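You operate a simulated robot arm through the tools that you are given. There is no shell and no other tool.

The job below is to be done with a simulated robot arm. You get a single attempt, and the scene is never put back.

Task
Zero the width gauge on the 20 mm master ring.
Fine: set the size knob to 20 mm; leave the ring under the lever and the case open.

It is judged by the outcome, as a careful person would: the job done as asked, and still so three seconds after it is handed in. It fails if anything else is knocked over, pushed out of place, dropped, spilled or broken.

Robot
A 7-joint arm with a two-finger parallel gripper, fixed in place. Base frame: the origin is on the floor under the middle of its stand, x ahead of it, y to its left, z up. Units: m, degrees, N and s.
It reaches about 1.147 m from its shoulder. Its first joint turns from -166.0 to 166.0 degrees. Payload 3.43 kg.
The TCP is the grasp point between the finger pads, 0.03 m short of the fingertips. In the tool frame z runs along the fingers and y along their closing line. Largest opening 0.094 m; finger width 0.028, thickness 0.01; the body of the gripper, 0.05 by 0.096 m, starts 0.055 m behind the TCP.
Orientation is told as [roll, pitch, yaw] about the base's x, y, z axes, in that order, counted from this pose: with the fingers straight down and closing along the base's y, the tool's x points along the base's -x, its y along +y and its z along -z.

Tools
- The arm moves only by the tool step_arm. Its argument "steps" is a list of rows, each an object (a shift or turn left out is 0, a gripper value left out holds the last) with "offset": the shift along the base's x, y, z in units of 40 mm (1.0 is 40 mm), a list of three; "dr": the turn, a rotation vector about the base's x, y, z in units of 6 degrees (1.0 is 6 degrees), a list of three; "gripper": the finger opening in m, from 0 to 0.094. In form: [{"offset": [dx, dy, dz], "dr": [rx, ry, rz], "gripper": gripper}, ...]. A call has 1 to 20 rows; each row shifts and turns the commanded pose from where the row before left it. A call with a number of a shift or a turn outside -1 to 1 is refused whole. Rows are played at 5 a second. More than 0.05 m and 8.6 degrees between two rows, or a gripper value outside its range, and nothing of the call is played. A pose out of reach is approached as far as the arm can. The call stops where the force on the tool passes 90 N (or 10 N more than at its start, if that is more) or the arm is blocked; 0.2 s more then pass. Each finger travels about 0.045 m/s and halts on what it meets, pressing with about 32 N; the grip force reading is that of the motor and also rises with nothing between the fingers. The clock runs only during rows and for 0.2 s after the last one: add rows that do not move to give the fingers time. The reply holds the time, the measured pose of the TCP, the force on the tool along the base axes, the opening and the grip force, in the units named above and with some noise, with the torque about the TCP (base axes, N m) and any sound that the robot's microphone picked up.
- Cameras (640 x 400 px; columns grow to the right, rows downward): "scene" is fixed at [0.22, 0.51, 1.5108]; the picture's right is [-0.24, -0.97, 0.00], its down [-0.71, 0.18, -0.68] and it looks along [0.66, -0.17, -0.73] (base axes); focal length 214 px, centre (320, 200). "wrist" rides on the gripper at [0.076, 0.014, -0.103] in the tool frame; the picture's right is [-0.18, 0.98, 0.00], its down [-0.75, -0.14, -0.64] and it looks along [-0.63, -0.12, 0.77] (tool axes); focal length 243 px, centre (320, 200). There is no depth. A picture from a camera that has moved, and an enlarged one, comes with that camera's place and axes in the base frame and with its lens. The place of the scene camera against the robot may be out by one fixed shift of up to 0.018 m in any direction.
- camera(camera): a new picture of that camera. It takes no simulated time.
- zoom(camera, box): a new picture of the part [left, top, right, bottom] of that camera's present view, enlarged. It takes no simulated time.
- sign_off(): hands the job in; it is judged then, once.

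Places have to be worked out from the pictures, the camera data and where the tool is seen. Open the gripper and draw the arm clear of the work before you hand the job in, unless the task says otherwise.

The tools are called as name(argument=value, ...) on one line, values as JSON. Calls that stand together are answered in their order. step_arm: Moves the arm, as the interface text tells. Its arguments: {"type":"object","properties":{"steps":{"type":"array","items":{"type":"object","properties":{"offset":{"type":"array","items":{"type":"number"}},"dr":{"type":"array","items":{"type":"number"}},"gripper":{"type":"number"}}}}},"required":["steps"]} The other tools are called the same way: camera (camera) takes a picture; zoom (camera, box) takes an enlarged picture of a part of a camera's view; sign_off () hands the job in.

At the start:

```text
t: 0.0
position: [0.4814, 0.153, 1.51]
ee_rot: [0.0, 0.0, 0.0]
force: [0.1, -0.7, -0.1]
wrist_torque: [-0.03, 0.02, 0.01]
gripper_width: 0.0942
gripper_force: 0.0
```

scene: 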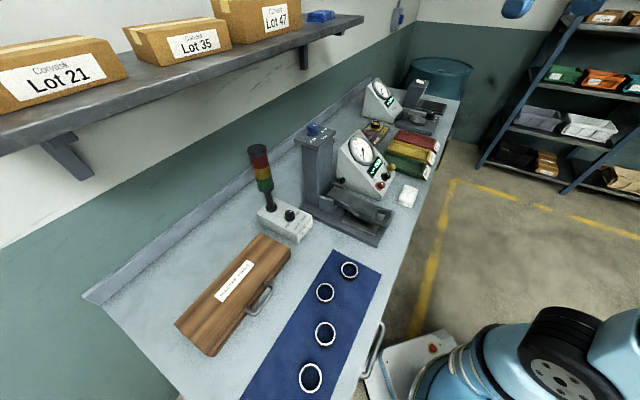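
wrist: 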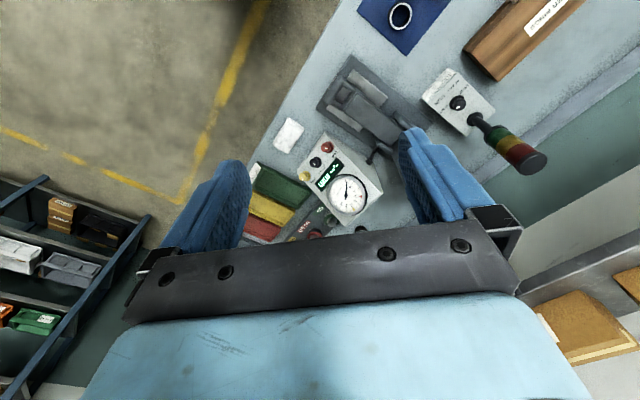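

The pictures show a bench with a wooden case (closed), a mat with four rings, a gauge with dial and lever stand, and a box with a knob. I'll zoom in on each before moving.

zoom(camera="scene", box=[280, 110, 440, 250])

zoom(camera="scene", box=[160, 220, 400, 400])

zoom(camera="scene", box=[230, 140, 330, 250])

zoom(camera="scene", box=[350, 50, 480, 200])

zoom(camera="wrist", box=[240, 40, 440, 240])

zoom(camera="wrist", box=[380, 0, 600, 180])

```text
2.86 times, centred on (360, 180) of scene
camera zoom: at [0.22, 0.51, 1.5108], right [-0.24, -0.97, 0.0], down [-0.71, 0.18, -0.68], along [0.66, -0.17, -0.73], focal length 613 px, centre (206, 257)
```

zoom: 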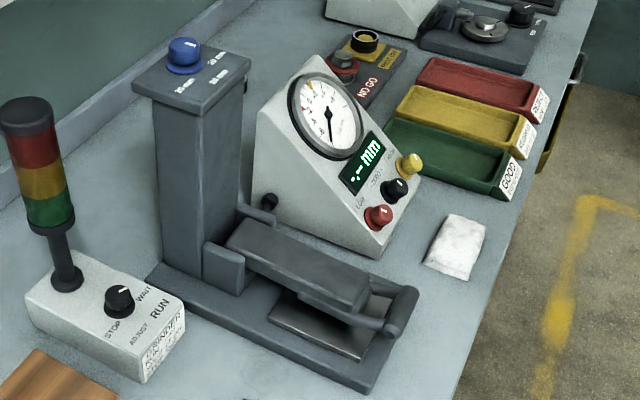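

```text
2.22 times, centred on (280, 310) of scene
camera zoom: at [0.22, 0.51, 1.5108], right [-0.24, -0.97, 0.0], down [-0.71, 0.18, -0.68], along [0.66, -0.17, -0.73], focal length 477 px, centre (409, -44)
```

zoom: 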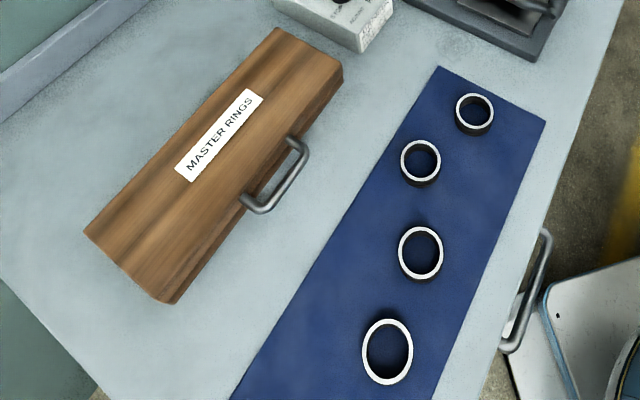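

```text
3.64 times, centred on (280, 195) of scene
camera zoom: at [0.22, 0.51, 1.5108], right [-0.24, -0.97, 0.0], down [-0.71, 0.18, -0.68], along [0.66, -0.17, -0.73], focal length 780 px, centre (466, 218)
```

zoom: 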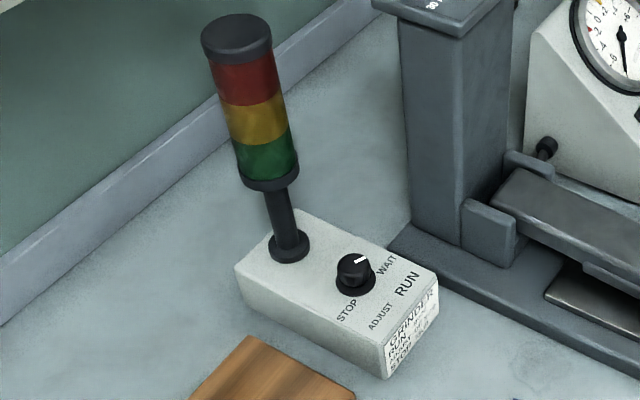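

```text
2.67 times, centred on (415, 125) of scene
camera zoom: at [0.22, 0.51, 1.5108], right [-0.24, -0.97, 0.0], down [-0.71, 0.18, -0.68], along [0.66, -0.17, -0.73], focal length 572 px, centre (67, 400)
```

zoom: 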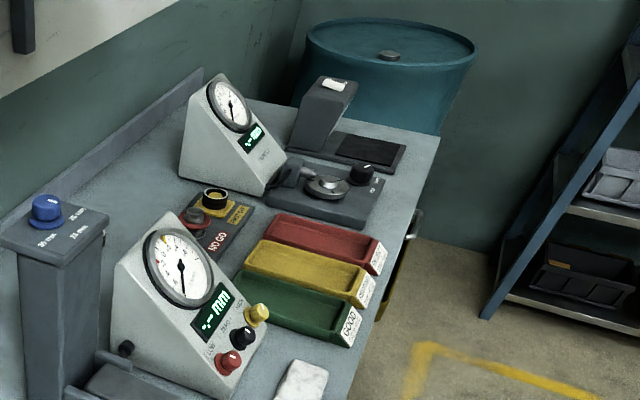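

```text
2.00 times, centred on (340, 140) of wrist
camera zoom: at [0.4061, 0.1665, 1.6135], right [0.18, 0.98, 0.0], down [0.75, -0.14, 0.64], along [0.63, -0.12, -0.77], focal length 485 px, centre (280, 320)
```

zoom: 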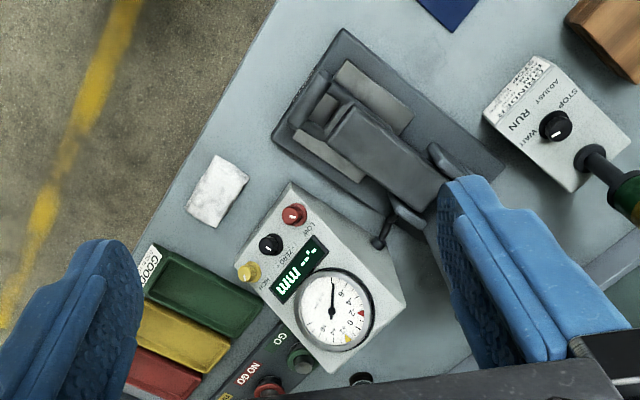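

```text
2.22 times, centred on (490, 90) of wrist
camera zoom: at [0.4061, 0.1665, 1.6135], right [0.18, 0.98, 0.0], down [0.75, -0.14, 0.64], along [0.63, -0.12, -0.77], focal length 539 px, centre (-58, 444)
```

zoom: 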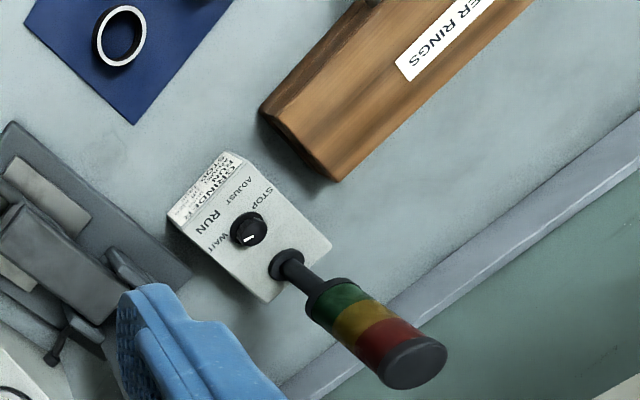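

The bench runs diagonally in the base frame at about z = 0.86, with the case around (0.47, 0.68) and the gauge around (0.75, 0.35). I'll turn the wrist toward the bench and come a little lower, staying high above everything, to read the labels.

step_arm(steps=[{"offset": [0, 0, -0.5], "dr": [0, 0, 1]}, {"offset": [0, 0, -0.5], "dr": [0, 0, 1]}, {"offset": [0, 0, -0.5], "dr": [0, 0, 1]}, {"offset": [0, 0, -0.5], "dr": [0, 0, 1]}, {"offset": [0, 0, -0.5], "dr": [0, 0, 1]}, {"offset": [0, 0, -0.5], "dr": [0, 0, 1]}, {"offset": [0, 0, -0.5], "dr": [0, 0, 1]}, {"offset": [0, 0, -0.5], "dr": [0, 0, 1]}, {"offset": [0, 0, 0]}])

camera(camera="wrist")

camera(camera="scene")

```text
t: 2.0
position: [0.4826, 0.153, 1.3508]
ee_rot: [0.0, 0.1, 48.1]
force: [-0.7, 0.1, -0.6]
wrist_torque: [0.02, -0.01, 0.03]
gripper_width: 0.094
gripper_force: 0.1
```

```text
taken
camera wrist: at [0.4215, 0.1056, 1.4537], right [-0.61, 0.79, 0.0], down [0.61, 0.47, 0.64], along [0.51, 0.39, -0.77], focal length 243 px, centre (320, 200)
```

wrist: 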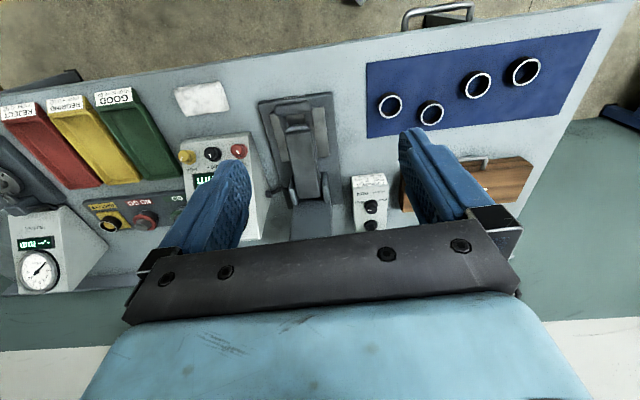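

```text
taken
```

scene: 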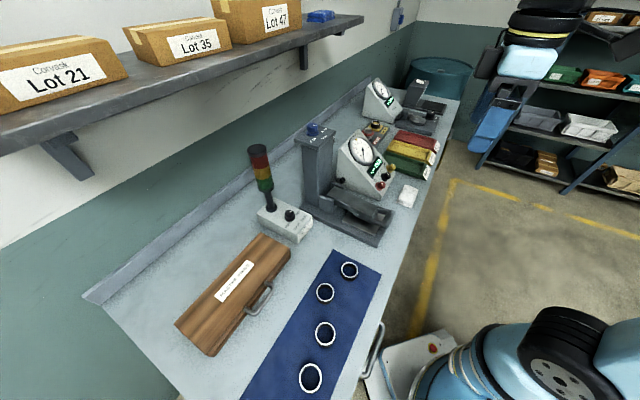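

Yaw 45° matches the bench direction (mat edges run along (-0.71, 0.71)). I'll zoom into this view to read the labels on the gauge, grinder box, and case.

zoom(camera="wrist", box=[160, 70, 300, 240])

zoom(camera="wrist", box=[250, 80, 400, 240])

zoom(camera="wrist", box=[360, 30, 600, 210])

zoom(camera="wrist", box=[0, 80, 200, 300])

zoom(camera="scene", box=[295, 115, 345, 165])

zoom(camera="scene", box=[330, 120, 410, 210])

```text
2.35 times, centred on (230, 155) of wrist
camera zoom: at [0.4215, 0.1056, 1.4537], right [-0.61, 0.79, 0.0], down [0.61, 0.47, 0.64], along [0.51, 0.39, -0.77], focal length 571 px, centre (532, 306)
```

zoom: 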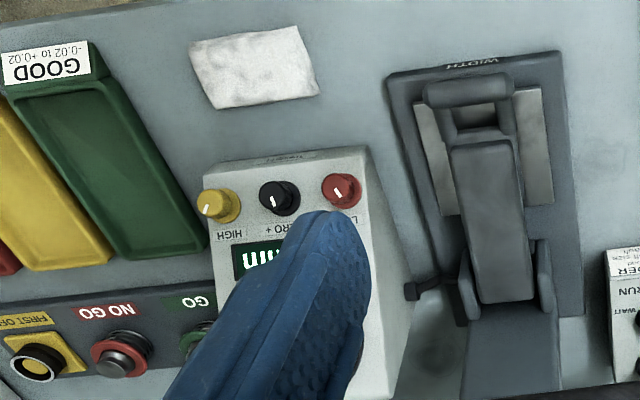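

```text
2.50 times, centred on (325, 160) of wrist
camera zoom: at [0.4215, 0.1056, 1.4537], right [-0.61, 0.79, 0.0], down [0.61, 0.47, 0.64], along [0.51, 0.39, -0.77], focal length 606 px, centre (308, 300)
```

zoom: 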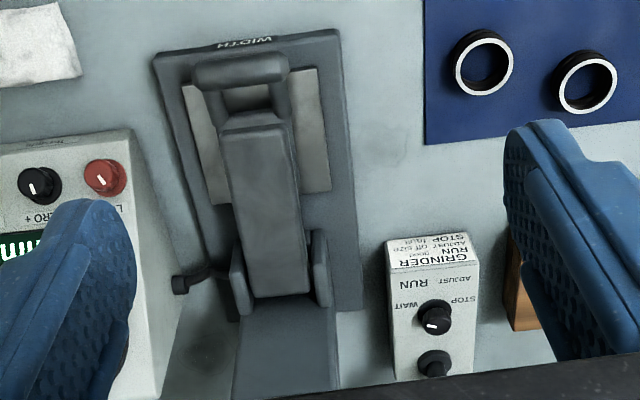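

```text
2.22 times, centred on (480, 120) of wrist
camera zoom: at [0.4215, 0.1056, 1.4537], right [-0.61, 0.79, 0.0], down [0.61, 0.47, 0.64], along [0.51, 0.39, -0.77], focal length 539 px, centre (-36, 378)
```

zoom: 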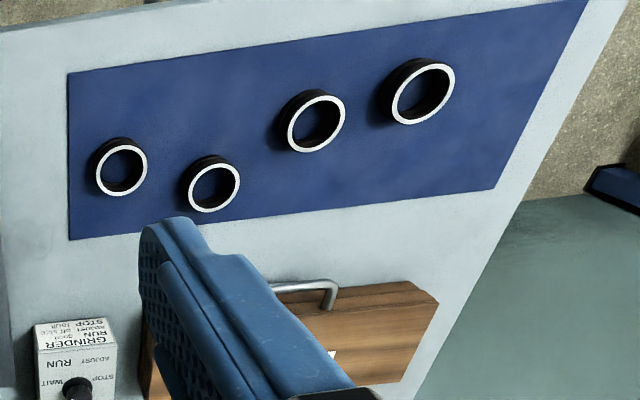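

```text
1.82 times, centred on (100, 190) of wrist
camera zoom: at [0.4215, 0.1056, 1.4537], right [-0.61, 0.79, 0.0], down [0.61, 0.47, 0.64], along [0.51, 0.39, -0.77], focal length 441 px, centre (720, 218)
```

zoom: 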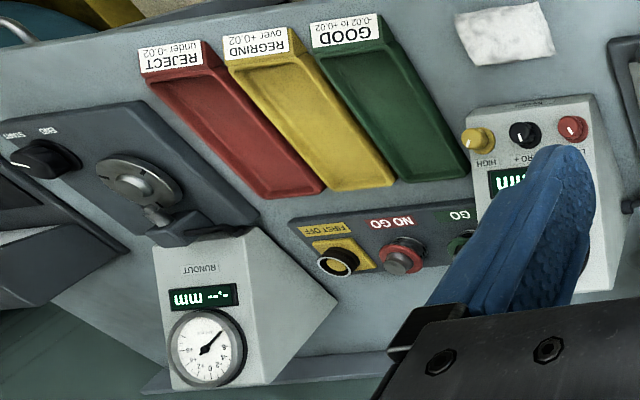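

```text
8.00 times, centred on (320, 140) of scene
camera zoom: at [0.22, 0.51, 1.5108], right [-0.24, -0.97, 0.0], down [-0.71, 0.18, -0.68], along [0.66, -0.17, -0.73], focal length 1716 px, centre (320, 680)
```

zoom: 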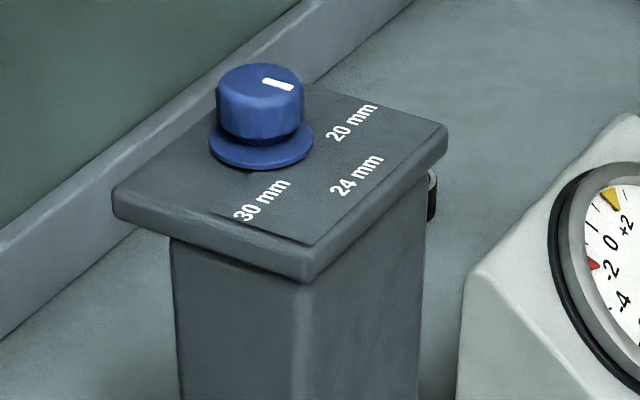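

```text
4.44 times, centred on (370, 165) of scene
camera zoom: at [0.22, 0.51, 1.5108], right [-0.24, -0.97, 0.0], down [-0.71, 0.18, -0.68], along [0.66, -0.17, -0.73], focal length 953 px, centre (98, 356)
```

zoom: 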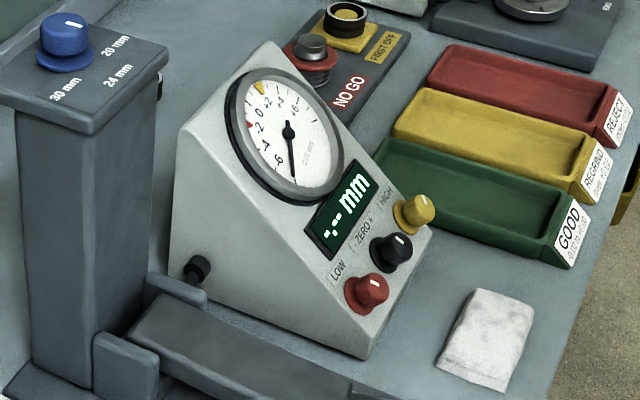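

The labels read: gauge base "WIDTH", a blue size knob on the column with 30/24/20 mm marks, and LOW / ZERO + / HIGH knobs on the dial box. The master rings are in the closed case. I'll bring the wrist in front of the width gauge with a forward tilt, for a closer look at the lever.

step_arm(steps=[{"offset": [0, -0.48, -0.75], "dr": [0.7, -0.7, -0.1]}, {"offset": [0, -0.48, -0.75], "dr": [0.7, -0.7, -0.1]}, {"offset": [0, -0.48, -0.75], "dr": [0.7, -0.7, -0.1]}, {"offset": [0, -0.48, -0.75], "dr": [0.7, -0.7, -0.1]}, {"offset": [0, -0.48, -0.75], "dr": [0.7, -0.7, -0.1]}, {}])

camera(camera="wrist")

zoom(camera="wrist", box=[220, 60, 420, 230])

```text
t: 3.4
position: [0.48, 0.0571, 1.2006]
ee_rot: [-0.8, -29.7, 45.2]
force: [-0.1, -0.4, -0.6]
wrist_torque: [-0.01, -0.02, 0.04]
gripper_width: 0.094
gripper_force: 0.0
```

```text
taken
camera wrist: at [0.3876, -0.0156, 1.2519], right [-0.58, 0.81, 0.08], down [0.33, 0.14, 0.93], along [0.75, 0.57, -0.35], focal length 243 px, centre (320, 200)
```

wrist: 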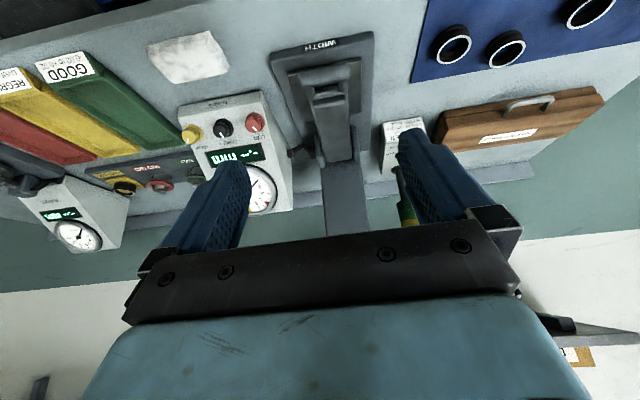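

```text
2.35 times, centred on (320, 145) of wrist
camera zoom: at [0.3876, -0.0156, 1.2519], right [-0.58, 0.81, 0.08], down [0.33, 0.14, 0.93], along [0.75, 0.57, -0.35], focal length 571 px, centre (320, 329)
```

zoom: 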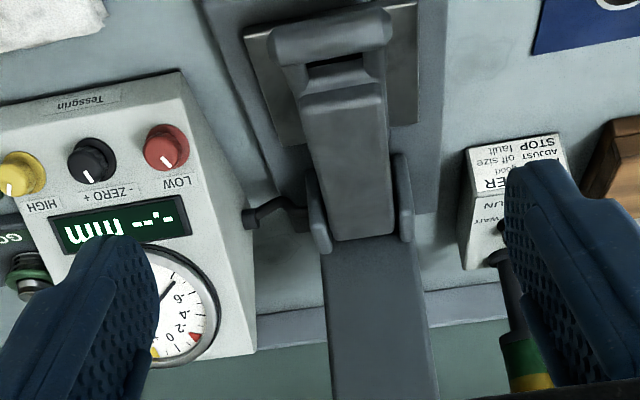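

The dial box's black knob is marked "- ZERO +", and the lever with crossbar rests over an anvil. I'll go lower in front of the gauge to see the lever's clearance and pivot.

step_arm(steps=[{"offset": [0.1, 0.1, -0.85], "dr": [0.35, -0.35, 0]}, {"offset": [0.1, 0.1, -0.85], "dr": [0.35, -0.35, 0]}, {"offset": [0.1, 0.1, -0.85], "dr": [0.35, -0.35, 0]}, {"offset": [0.1, 0.1, -0.85], "dr": [0.35, -0.35, 0]}, {"offset": [0.1, 0.1, -0.85], "dr": [0.35, -0.35, 0]}, {}])

camera(camera="wrist")

zoom(camera="wrist", box=[220, 20, 420, 220])

camera(camera="scene")

```text
t: 4.8
position: [0.5466, 0.0737, 1.0668]
ee_rot: [-0.9, -44.4, 45.2]
force: [-0.9, 0.1, 0.4]
wrist_torque: [0.0, 0.03, 0.0]
gripper_width: 0.0941
gripper_force: 0.1
out of reach, approached as far as the arm can: row 4, 5
```

```text
taken
camera wrist: at [0.4473, -0.0052, 1.0869], right [-0.6, 0.79, 0.12], down [0.15, -0.03, 0.99], along [0.79, 0.61, -0.1], focal length 243 px, centre (320, 200)
```

wrist: 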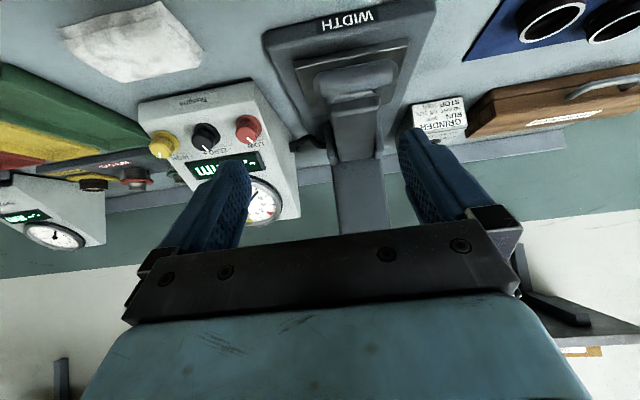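

```text
2.00 times, centred on (320, 120) of wrist
camera zoom: at [0.4473, -0.0052, 1.0869], right [-0.6, 0.79, 0.12], down [0.15, -0.03, 0.99], along [0.79, 0.61, -0.1], focal length 485 px, centre (320, 360)
```

zoom: 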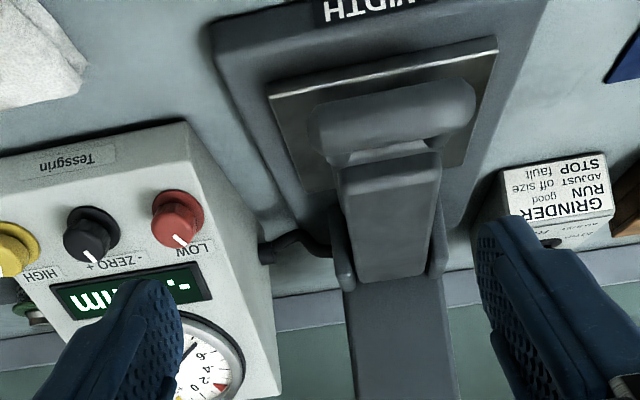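

```text
taken
```

scene: 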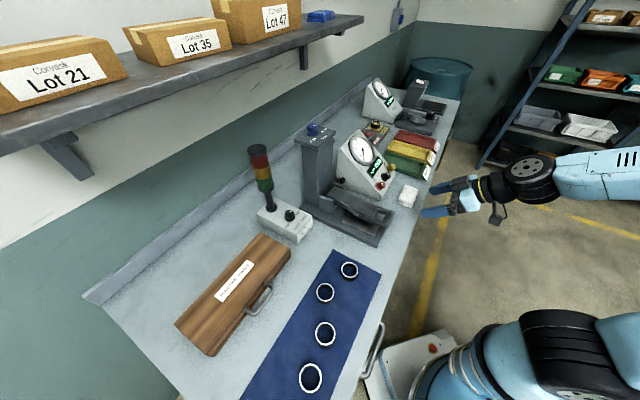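

The lever's crossbar sits a few centimetres above the anvil plate. I'll swing to a view along +x from the mat side, at a safe height, to judge the lever's height and the side handle.

step_arm(steps=[{"offset": [-0.4, 0.55, 0.5], "dr": [0, 0, -0.94]}, {"offset": [-0.4, 0.55, 0.5], "dr": [0, 0, -0.94]}, {"offset": [-0.4, 0.55, 0.2], "dr": [0, 0, -0.94]}, {"offset": [-0.4, 0.55, 0.2], "dr": [0, 0, -0.94]}, {"offset": [-0.4, 0.55, 0.2], "dr": [0, 0, -0.94]}, {"offset": [-0.4, 0.55, 0.2], "dr": [0, 0, -0.94]}, {"offset": [-0.4, 0.55, 0.2], "dr": [0, 0, -0.94]}, {"offset": [0, 0.55, 0], "dr": [0, 0, -0.94]}, {}])

camera(camera="wrist")

camera(camera="scene")

```text
t: 7.0
position: [0.4542, 0.2314, 1.1372]
ee_rot: [1.8, -39.3, -3.6]
force: [-0.4, 0.8, 0.0]
wrist_torque: [-0.04, -0.02, -0.03]
gripper_width: 0.0939
gripper_force: 0.0
out of reach, approached as far as the arm can: row 1, 3
stopped in row 9: the arm was blocked; the commanded pose is now the measured one
```

```text
taken
camera wrist: at [0.3316, 0.2487, 1.1693], right [0.18, 0.97, 0.14], down [0.17, -0.17, 0.97], along [0.97, -0.15, -0.2], focal length 243 px, centre (320, 200)
```

wrist: 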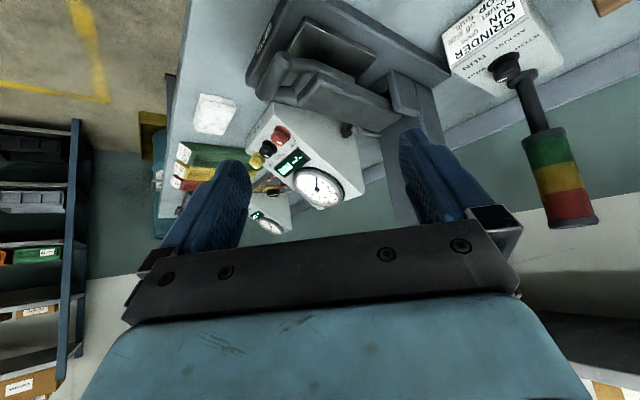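

```text
taken
```

scene: 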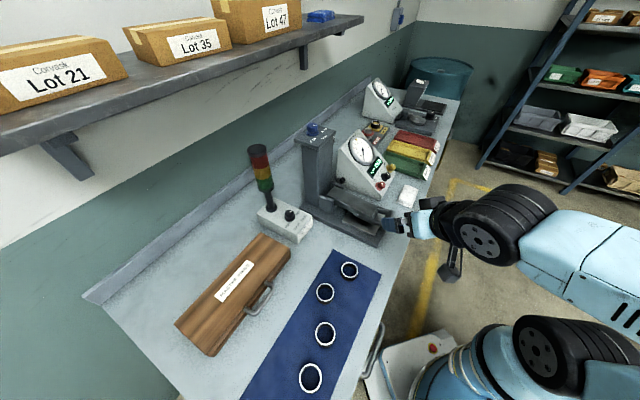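

The arm stopped at a joint-limit-like block with no contact force; the fingers are well above the bench. I'll zoom in on the gauge from this angle.

zoom(camera="wrist", box=[230, 0, 430, 220])

zoom(camera="wrist", box=[240, 90, 370, 220])

zoom(camera="wrist", box=[430, 0, 620, 100])

```text
1.82 times, centred on (330, 110) of wrist
camera zoom: at [0.3316, 0.2487, 1.1693], right [0.18, 0.97, 0.14], down [0.17, -0.17, 0.97], along [0.97, -0.15, -0.2], focal length 441 px, centre (302, 364)
```

zoom: 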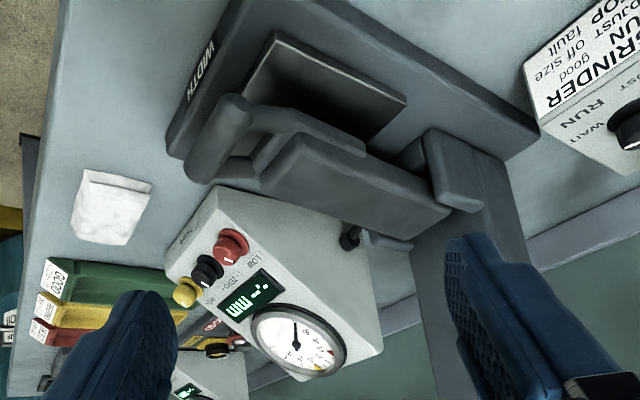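

```text
3.08 times, centred on (305, 155) of wrist
camera zoom: at [0.3316, 0.2487, 1.1693], right [0.18, 0.97, 0.14], down [0.17, -0.17, 0.97], along [0.97, -0.15, -0.2], focal length 746 px, centre (366, 338)
```

zoom: 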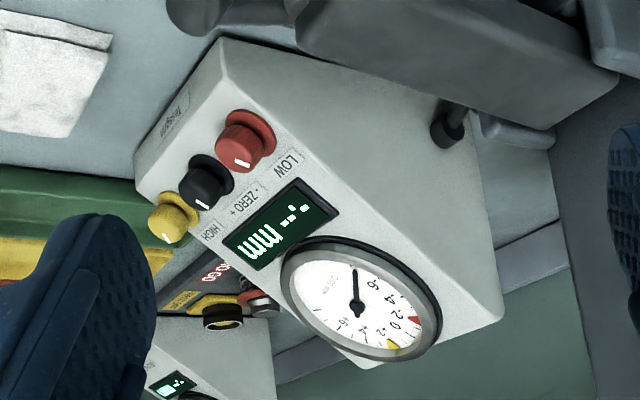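

```text
3.37 times, centred on (525, 50) of wrist
camera zoom: at [0.3316, 0.2487, 1.1693], right [0.18, 0.97, 0.14], down [0.17, -0.17, 0.97], along [0.97, -0.15, -0.2], focal length 817 px, centre (-370, 705)
```

zoom: 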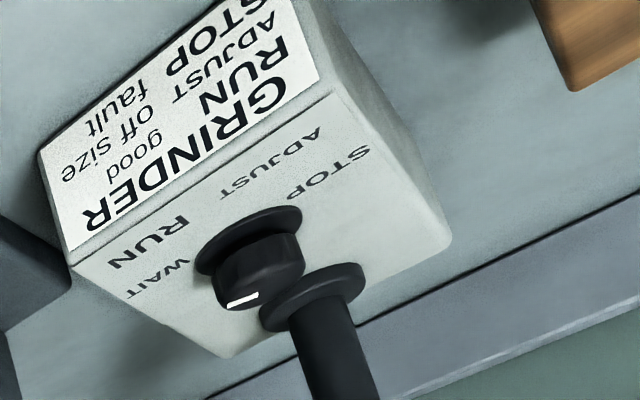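

The lever looks roughly level with its crossbar at about (0.596, 0.171, 0.949) and the anvil top near z = 0.907. Next I'll level the tool and move over in front of the case, staying around z = 1.2, to look at its handle and lid.

step_arm(steps=[{"offset": [0, 0, 0.3], "dr": [0, 0.94, 0.08]}, {"offset": [0, 0, 0.3], "dr": [0, 0.94, 0.08]}, {"offset": [0, 0, 0.3], "dr": [0, 0.94, 0.08]}, {"offset": [0, 0, 0.3], "dr": [0, 0.94, 0.08]}, {"offset": [0, 0, 0.3], "dr": [0, 0.94, 0.08]}, {"offset": [0, 0, 0.3], "dr": [0, 0.94, 0.08]}, {"offset": [0, 0, 0.3], "dr": [0, 0.94, 0.08]}, {"offset": [-0.2, 0.9, 0], "dr": [0, 0, 0.95]}, {"offset": [-0.2, 0.9, 0], "dr": [0, 0, 0.95]}, {"offset": [-0.2, 0.9, 0], "dr": [0, 0, 0.95]}, {"offset": [-0.2, 0.9, 0], "dr": [0, 0, 0.95]}, {"offset": [-0.2, 0.9, 0], "dr": [0, 0, 0.95]}, {"offset": [-0.2, 0.9, 0], "dr": [0, 0, 0.95]}, {"offset": [-0.2, 0.9, 0], "dr": [0, 0, 0.95]}, {"offset": [-0.2, 0.9, 0], "dr": [0, 0, 0.95]}, {}])

camera(camera="wrist")

camera(camera="scene")

```text
t: 10.4
position: [0.3894, 0.5215, 1.2216]
ee_rot: [0.6, -0.4, 46.0]
force: [0.4, 0.2, -1.8]
wrist_torque: [0.0, 0.01, 0.01]
gripper_width: 0.0942
gripper_force: 0.0
```

```text
taken
camera wrist: at [0.3281, 0.4738, 1.3245], right [-0.58, 0.81, 0.01], down [0.63, 0.44, 0.64], along [0.52, 0.38, -0.77], focal length 243 px, centre (320, 200)
```

wrist: 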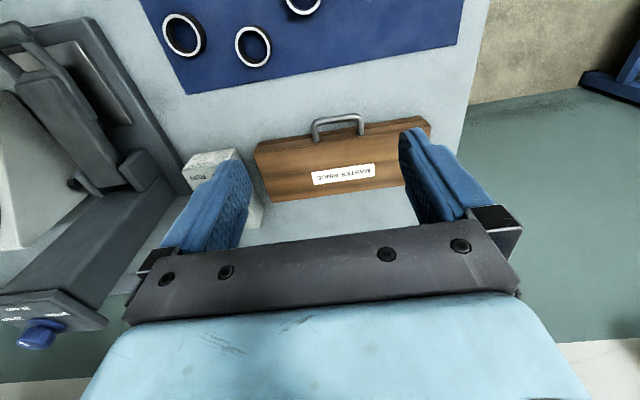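

```text
taken
```

scene: 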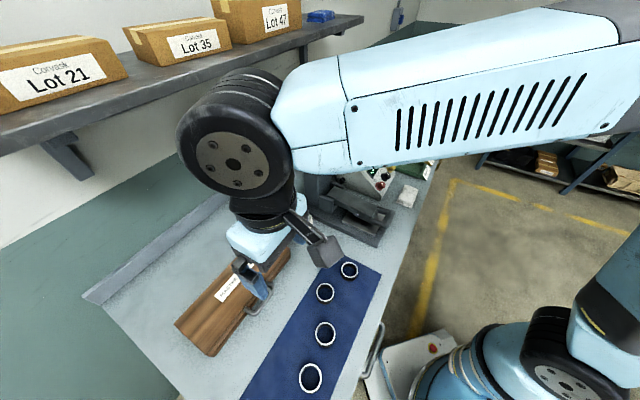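

I'm now above the case area; the arm's elbow is near but clear of the shelf. I'll zoom on the case and its handle.

zoom(camera="wrist", box=[230, 90, 450, 230])

zoom(camera="wrist", box=[0, 0, 170, 220])

zoom(camera="wrist", box=[0, 270, 130, 370])

zoom(camera="scene", box=[160, 230, 320, 360])

```text
2.86 times, centred on (340, 160) of wrist
camera zoom: at [0.3281, 0.4738, 1.3245], right [-0.58, 0.81, 0.01], down [0.63, 0.44, 0.64], along [0.52, 0.38, -0.77], focal length 693 px, centre (263, 314)
```

zoom: 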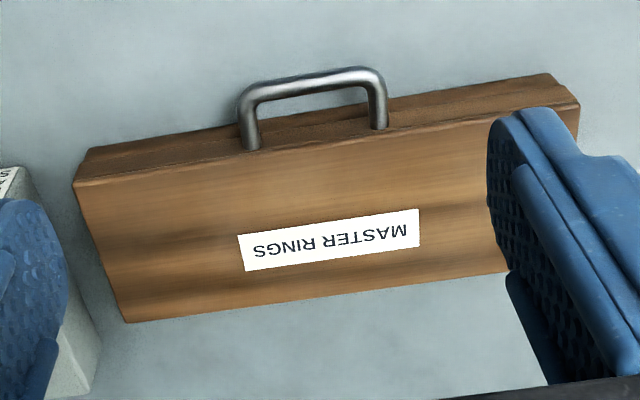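

```text
1.82 times, centred on (85, 110) of wrist
camera zoom: at [0.3281, 0.4738, 1.3245], right [-0.58, 0.81, 0.01], down [0.63, 0.44, 0.64], along [0.52, 0.38, -0.77], focal length 441 px, centre (747, 364)
```

zoom: 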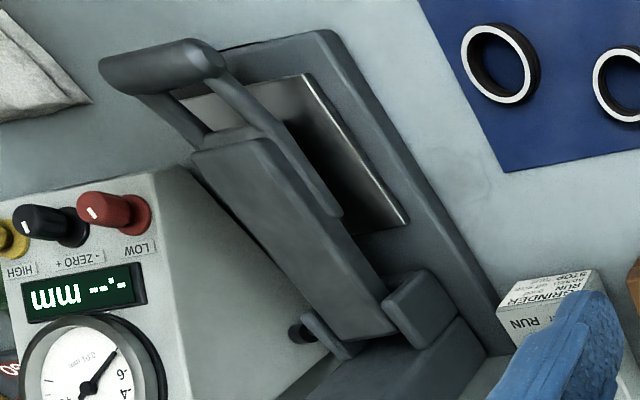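

```text
4.00 times, centred on (65, 320) of wrist
camera zoom: at [0.3281, 0.4738, 1.3245], right [-0.58, 0.81, 0.01], down [0.63, 0.44, 0.64], along [0.52, 0.38, -0.77], focal length 970 px, centre (1340, -280)
```

zoom: 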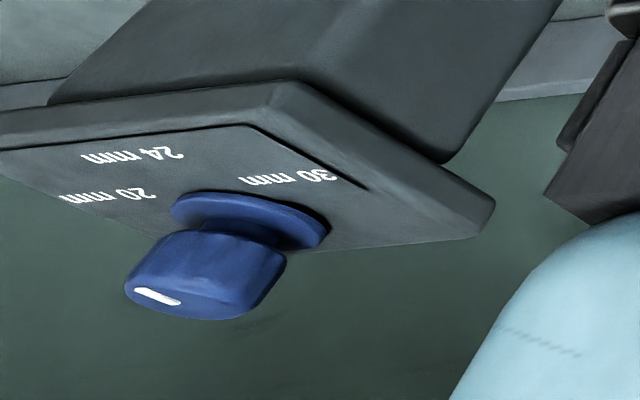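

```text
3.08 times, centred on (240, 295) of scene
camera zoom: at [0.22, 0.51, 1.5108], right [-0.24, -0.97, 0.0], down [-0.71, 0.18, -0.68], along [0.66, -0.17, -0.73], focal length 660 px, centre (566, -92)
```

zoom: 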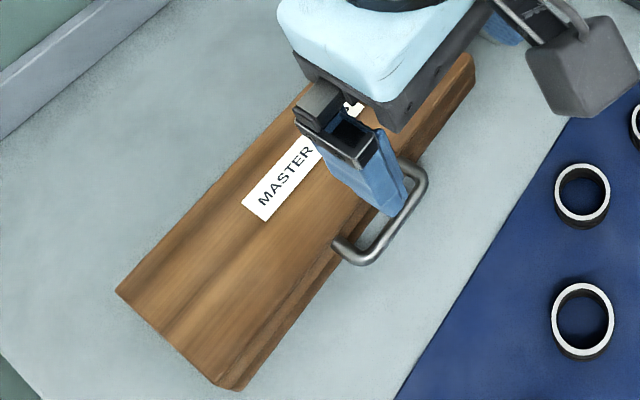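

The case spans about 0.32 m along the bench with the lid top at z ≈ 0.924; the handle bar is centred near (0.446, 0.601, 0.905), about 35 mm in front. I'll turn the gripper so that it closes across the bar (yaw 135°) and hover above it for a side look.

step_arm(steps=[{"offset": [0.09, 0.13, -0.1], "dr": [0, 0, 0.99]}, {"offset": [0.09, 0.13, -0.1], "dr": [0, 0, 0.99]}, {"offset": [0.09, 0.13, -0.1], "dr": [0, 0, 0.99]}, {"offset": [0.09, 0.13, -0.1], "dr": [0, 0, 0.99]}, {"offset": [0.09, 0.13, -0.1], "dr": [0, 0, 0.99]}, {"offset": [0.09, 0.13, -0.1], "dr": [0, 0, 0.99]}, {"offset": [0.09, 0.13, -0.1], "dr": [0, 0, 0.99]}, {"offset": [0.09, 0.13, -0.1], "dr": [0, 0, 0.99]}, {"offset": [0.09, 0.13, -0.1], "dr": [0, 0, 0.99]}, {"offset": [0.09, 0.13, -0.1], "dr": [0, 0, 0.99]}, {"offset": [0.09, 0.13, -0.1], "dr": [0, 0, 0.99]}, {"offset": [0.09, 0.13, -0.1], "dr": [0, 0, 0.99]}, {"offset": [0.09, 0.13, -0.1], "dr": [0, 0, 0.99]}, {"offset": [0.09, 0.13, -0.1], "dr": [0, 0, 0.99]}, {"offset": [0.09, 0.13, -0.1], "dr": [0, 0, 0.99]}, {}])

camera(camera="wrist")

camera(camera="scene")

```text
t: 13.8
position: [0.4458, 0.5987, 1.1647]
ee_rot: [0.6, -0.3, 135.2]
force: [0.0, 0.8, 0.6]
wrist_torque: [0.0, -0.03, -0.01]
gripper_width: 0.0938
gripper_force: 0.1
```

```text
taken
camera wrist: at [0.4916, 0.5346, 1.267], right [-0.82, -0.57, 0.01], down [-0.43, 0.63, 0.64], along [-0.37, 0.52, -0.76], focal length 243 px, centre (320, 200)
```

wrist: 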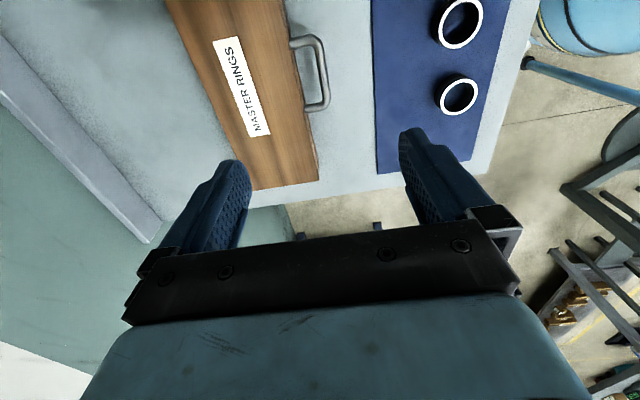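

```text
taken
```

scene: 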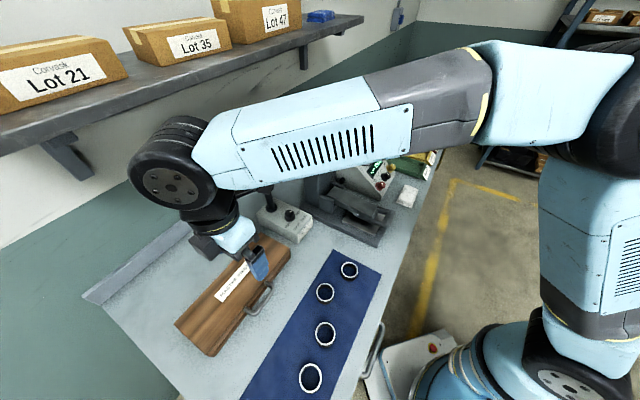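

The bar is right under the gripper as estimated. I'll zoom to see the lid seam and the bar's exact place.

zoom(camera="wrist", box=[240, 0, 400, 200])

zoom(camera="scene", box=[180, 220, 320, 360])

```text
2.00 times, centred on (320, 100) of wrist
camera zoom: at [0.4916, 0.5346, 1.267], right [-0.82, -0.57, 0.01], down [-0.43, 0.63, 0.64], along [-0.37, 0.52, -0.76], focal length 485 px, centre (320, 400)
```

zoom: 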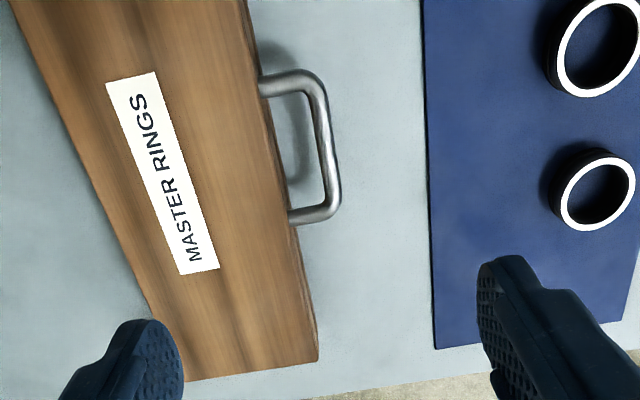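

```text
2.86 times, centred on (250, 290) of scene
camera zoom: at [0.22, 0.51, 1.5108], right [-0.24, -0.97, 0.0], down [-0.71, 0.18, -0.68], along [0.66, -0.17, -0.73], focal length 613 px, centre (520, -57)
```

zoom: 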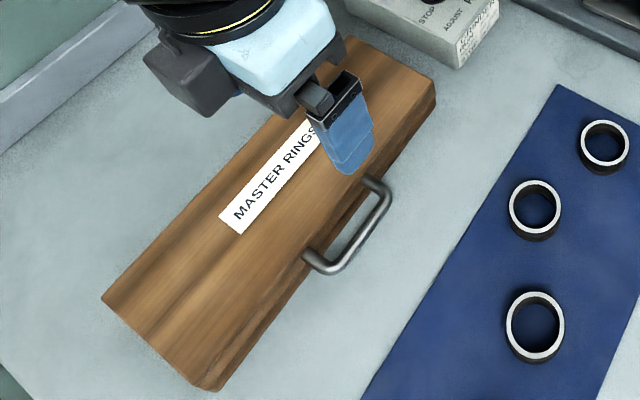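

Seen from here the bar's centre is near a point about 5 mm closer to the robot than the TCP. I'll narrow the fingers to 26 mm so the rear finger fits between bar and case, and come down to just above the lid.

step_arm(steps=[{"offset": [-0.09, -0.09, -0.9], "gripper": 0.026}, {"offset": [0, 0, -0.9]}, {"offset": [0, 0, -0.9]}, {"offset": [0, 0, -0.9]}, {"offset": [0, 0, -0.9]}, {}, {}, {}, {}, {}])

camera(camera="wrist")

zoom(camera="scene", box=[180, 220, 320, 360])

```text
t: 16.0
position: [0.4417, 0.5951, 0.9851]
ee_rot: [0.5, -0.2, 135.0]
force: [-0.5, 0.3, -0.4]
wrist_torque: [0.01, -0.01, 0.0]
gripper_width: 0.0259
gripper_force: 0.0
```

```text
taken
camera wrist: at [0.4876, 0.531, 1.0875], right [-0.82, -0.57, 0.01], down [-0.43, 0.64, 0.64], along [-0.37, 0.52, -0.76], focal length 243 px, centre (320, 200)
```

wrist: 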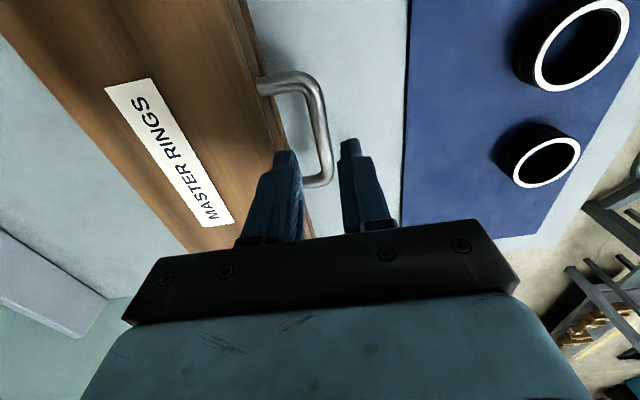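

```text
2.86 times, centred on (250, 290) of scene
camera zoom: at [0.22, 0.51, 1.5108], right [-0.24, -0.97, 0.0], down [-0.71, 0.18, -0.68], along [0.66, -0.17, -0.73], focal length 613 px, centre (520, -57)
```

zoom: 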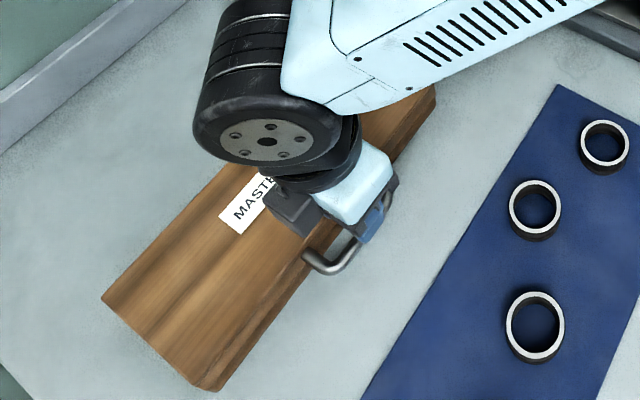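

The TCP's vertical line projects onto about column 319–320 here; I'll zoom to compare it with the bar and the case edge.

zoom(camera="wrist", box=[220, 40, 420, 240])

```text
2.00 times, centred on (320, 140) of wrist
camera zoom: at [0.4876, 0.531, 1.0875], right [-0.82, -0.57, 0.01], down [-0.43, 0.64, 0.64], along [-0.37, 0.52, -0.76], focal length 485 px, centre (320, 320)
```

zoom: 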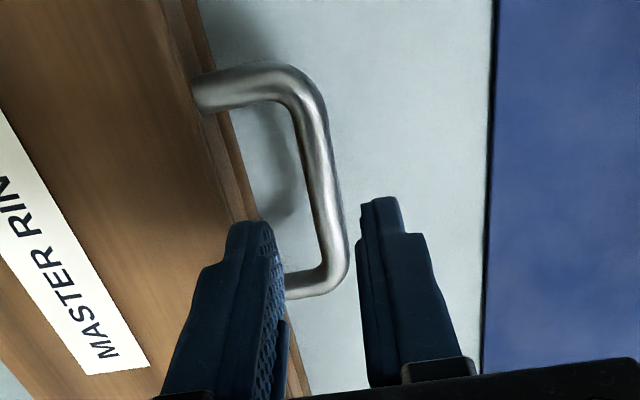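

Bar and TCP line coincide (column ~318–319), the rear finger has about 5 mm to the case, and the bar looks to be near z ≈ 0.92. I'll lower the fingers around it.

step_arm(steps=[{"offset": [0, 0, -0.5]}, {"offset": [0, 0, -0.5]}, {"offset": [0, 0, -0.5]}, {}])

zoom(camera="wrist", box=[220, 40, 420, 240])

zoom(camera="scene", box=[220, 260, 300, 340])

```text
t: 17.0
position: [0.441, 0.5947, 0.923]
ee_rot: [0.7, -0.4, 135.1]
force: [-0.4, 0.8, -0.2]
wrist_torque: [0.0, 0.01, -0.03]
gripper_width: 0.026
gripper_force: 0.0
```

```text
2.00 times, centred on (320, 140) of wrist
camera zoom: at [0.4868, 0.5308, 1.0263], right [-0.82, -0.57, 0.01], down [-0.43, 0.64, 0.64], along [-0.37, 0.52, -0.76], focal length 485 px, centre (320, 320)
```

zoom: 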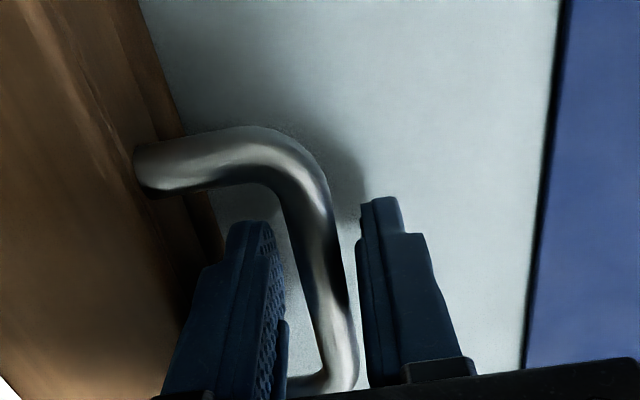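

```text
5.00 times, centred on (260, 300) of scene
camera zoom: at [0.22, 0.51, 1.5108], right [-0.24, -0.97, 0.0], down [-0.71, 0.18, -0.68], along [0.66, -0.17, -0.73], focal length 1072 px, centre (620, -300)
```

zoom: 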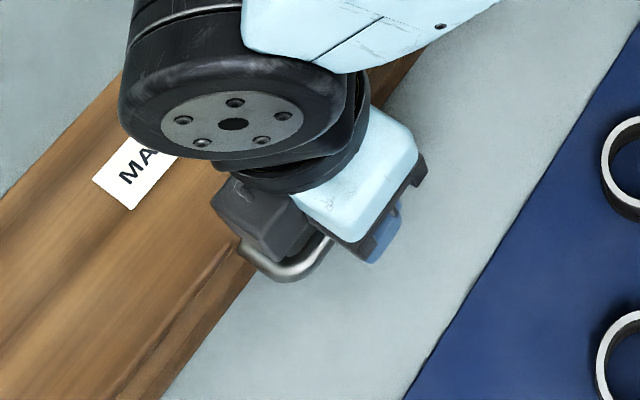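

The bar is between the fingers at z ≈ 0.933, about 40 mm above the fingertips. I'll rise about 22 mm so the bar sits nearer the tips, then close on it.

step_arm(steps=[{"offset": [0, 0, 0.55]}, {"gripper": 0.0}, {}, {}, {}])

zoom(camera="wrist", box=[220, 40, 420, 240])

```text
t: 18.2
position: [0.4399, 0.5946, 0.9457]
ee_rot: [0.8, -0.3, 135.1]
force: [-10.4, -12.5, 0.6]
wrist_torque: [-0.24, 0.39, 1.28]
gripper_width: 0.0118
gripper_force: 45.5
```

```text
2.00 times, centred on (320, 140) of wrist
camera zoom: at [0.4872, 0.5307, 1.0488], right [-0.82, -0.57, 0.01], down [-0.43, 0.64, 0.64], along [-0.37, 0.52, -0.77], focal length 485 px, centre (320, 320)
```

zoom: 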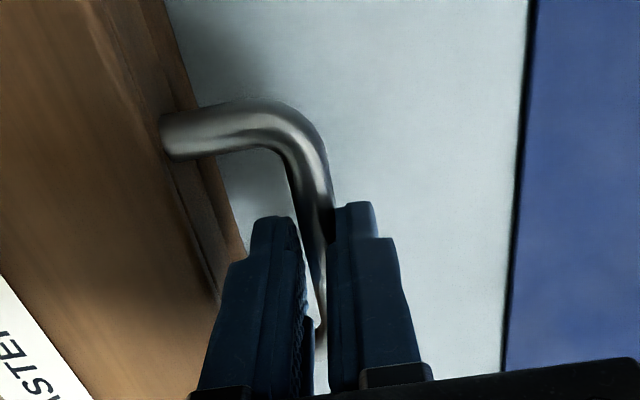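

The grip holds the 12 mm bar, with about 16 N of sideways push toward the robot. I'll ease off that way by 2 mm and start lifting slightly to see how the lid behaves.

step_arm(steps=[{"offset": [-0.035, -0.035, 0]}, {}, {}])

step_arm(steps=[{"offset": [0, 0, 0.125]}, {"offset": [0, 0, 0.125]}, {}])

```text
t: 19.0
position: [0.4411, 0.595, 0.9472]
ee_rot: [0.7, -0.4, 135.2]
force: [9.0, 16.7, -1.6]
wrist_torque: [0.37, -0.51, 1.27]
gripper_width: 0.0118
gripper_force: 44.6
```

```text
t: 19.8
position: [0.442, 0.5952, 0.9549]
ee_rot: [0.7, -0.2, 135.0]
force: [27.9, 29.8, -7.4]
wrist_torque: [0.81, -0.75, 1.27]
gripper_width: 0.0117
gripper_force: 44.8
```

Lifting shows the bar drawn toward the case (force +n), so the hinge lies about 26 mm below the bar near the rear edge. I'll follow the arc around that hinge for the first ~20° and read the forces.

step_arm(steps=[{"offset": [0.053, 0.053, 0]}, {"offset": [0.046, 0.046, 0.2]}, {"offset": [0.046, 0.046, 0.2]}, {"offset": [0.095, 0.095, 0.305]}, {"offset": [0.108, 0.108, 0.303]}, {}])

zoom(camera="scene", box=[120, 160, 360, 380])

```text
t: 21.2
position: [0.4519, 0.6043, 0.9969]
ee_rot: [0.8, -0.3, 135.2]
force: [-18.4, -44.6, 20.9]
wrist_torque: [-1.49, 0.27, 1.14]
gripper_width: 0.0117
gripper_force: 44.9
```

```text
1.82 times, centred on (240, 270) of scene
camera zoom: at [0.22, 0.51, 1.5108], right [-0.24, -0.97, 0.0], down [-0.71, 0.18, -0.68], along [0.66, -0.17, -0.73], focal length 390 px, centre (466, 73)
```

zoom: 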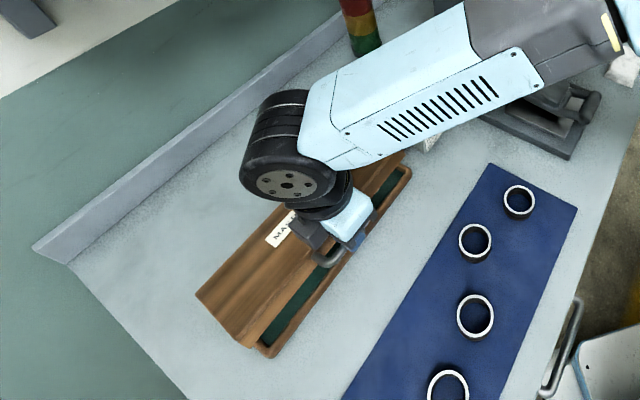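

The lid is opening; the force points radially outward, so the true radius is a bit larger than assumed (hinge ~17 mm below the bar level). I'll continue along the corrected arc to ~40° while tilting the gripper slightly forward to keep the wrist away from the shelf.

step_arm(steps=[{"offset": [0.06, 0.06, 0.33], "dr": [0.35, -0.35, 0]}, {"offset": [0.1, 0.1, 0.3], "dr": [0.35, -0.35, 0]}, {"offset": [0.147, 0.147, 0.2525], "dr": [0.35, -0.35, 0]}, {"offset": [0.147, 0.147, 0.2525], "dr": [0.35, -0.35, 0]}, {}])

camera(camera="scene")

camera(camera="wrist")

```text
t: 22.4
position: [0.472, 0.627, 1.0399]
ee_rot: [-11.2, -0.3, 135.2]
force: [-5.4, 5.1, -0.6]
wrist_torque: [0.71, 0.64, 0.96]
gripper_width: 0.0118
gripper_force: 44.8
```

```text
taken
```

scene: 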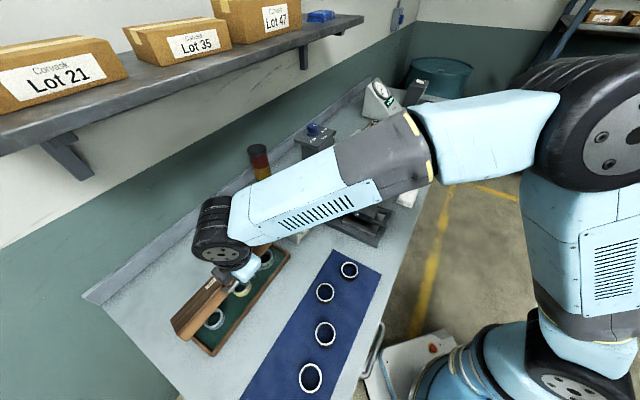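

```text
taken
camera wrist: at [0.5033, 0.5474, 1.1389], right [-0.81, -0.55, -0.19], down [-0.52, 0.54, 0.66], along [-0.26, 0.64, -0.73], focal length 243 px, centre (320, 200)
```

wrist: 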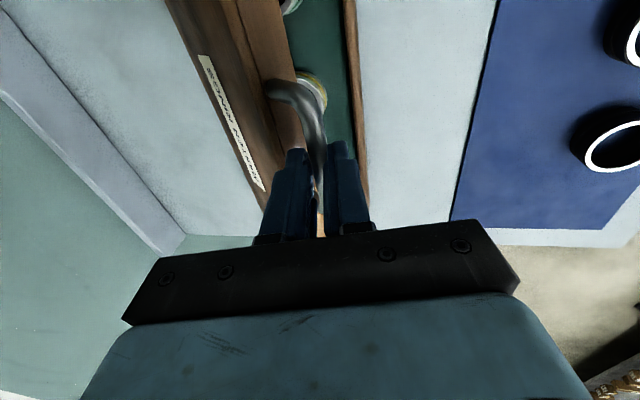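

Forces are near zero and the master rings are visible inside. Continuing the arc to ~60° with more forward tilt.

step_arm(steps=[{"offset": [0.165, 0.165, 0.23], "dr": [0.35, -0.35, 0]}, {"offset": [0.185, 0.185, 0.19], "dr": [0.35, -0.35, 0]}, {"offset": [0.195, 0.195, 0.17], "dr": [0.35, -0.35, 0]}, {"offset": [0.205, 0.205, 0.145], "dr": [0.35, -0.35, 0]}, {}])

camera(camera="scene")

```text
t: 23.6
position: [0.5028, 0.6558, 1.0708]
ee_rot: [-23.0, -0.2, 135.2]
force: [-4.1, 8.9, -7.9]
wrist_torque: [-0.1, 0.0, -0.23]
gripper_width: 0.0119
gripper_force: 45.0
```

```text
taken
```

scene: 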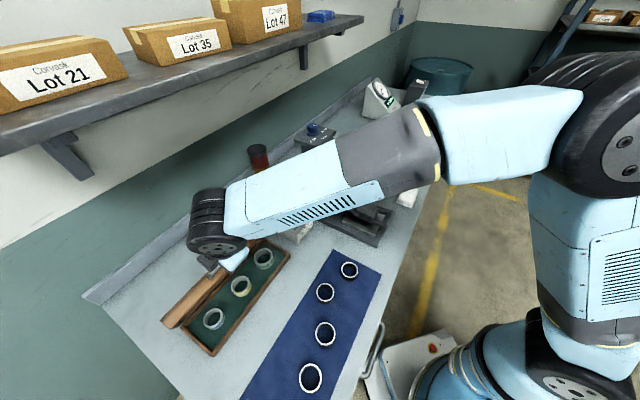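

Three rings are visible in the case and the forces stay small. Continuing to ~80°.

step_arm(steps=[{"offset": [0.213, 0.213, 0.12], "dr": [0.35, -0.35, 0]}, {"offset": [0.223, 0.223, 0.085], "dr": [0.35, -0.35, 0]}, {"offset": [0.228, 0.228, 0.055], "dr": [0.3, -0.3, 0]}, {"offset": [0.228, 0.228, 0.03], "dr": [0.3, -0.3, 0]}, {}])

camera(camera="scene")

```text
t: 24.8
position: [0.5385, 0.6908, 1.0816]
ee_rot: [-34.2, 0.0, 135.3]
force: [-6.4, 5.8, -7.4]
wrist_torque: [0.17, 0.4, -0.99]
gripper_width: 0.0118
gripper_force: 44.7
```

```text
taken
```

scene: 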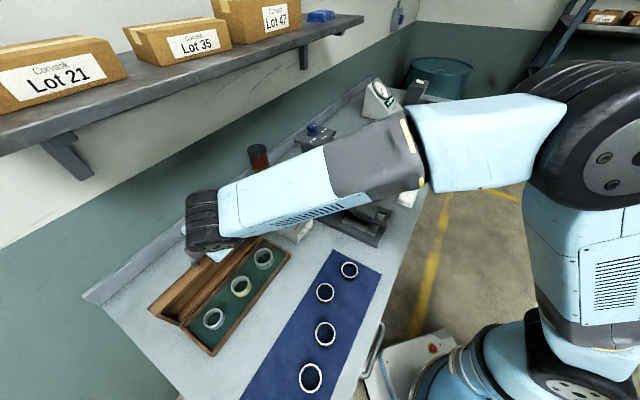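

Still smooth at ~80°. Going past vertical to ~95°, watching the force for the lid's end stop.

step_arm(steps=[{"offset": [0.24, 0.24, 0.01]}, {"offset": [0.24, 0.24, -0.02]}, {"offset": [0.237, 0.237, -0.05]}, {}])

camera(camera="scene")

```text
t: 25.8
position: [0.5673, 0.7198, 1.076]
ee_rot: [-33.9, -0.1, 135.3]
force: [-10.8, 1.8, -26.8]
wrist_torque: [0.25, 1.11, -0.79]
gripper_width: 0.0115
gripper_force: 45.2
```

```text
taken
```

scene: 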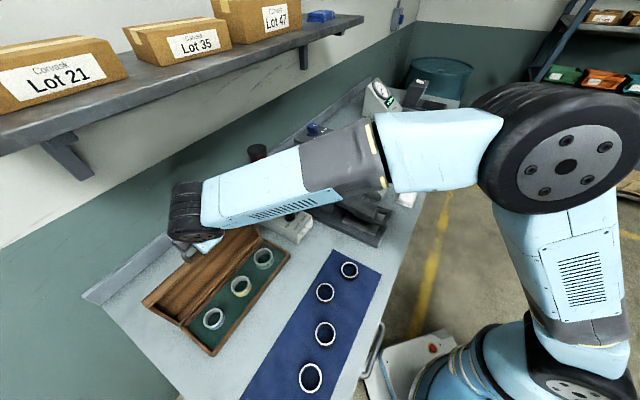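

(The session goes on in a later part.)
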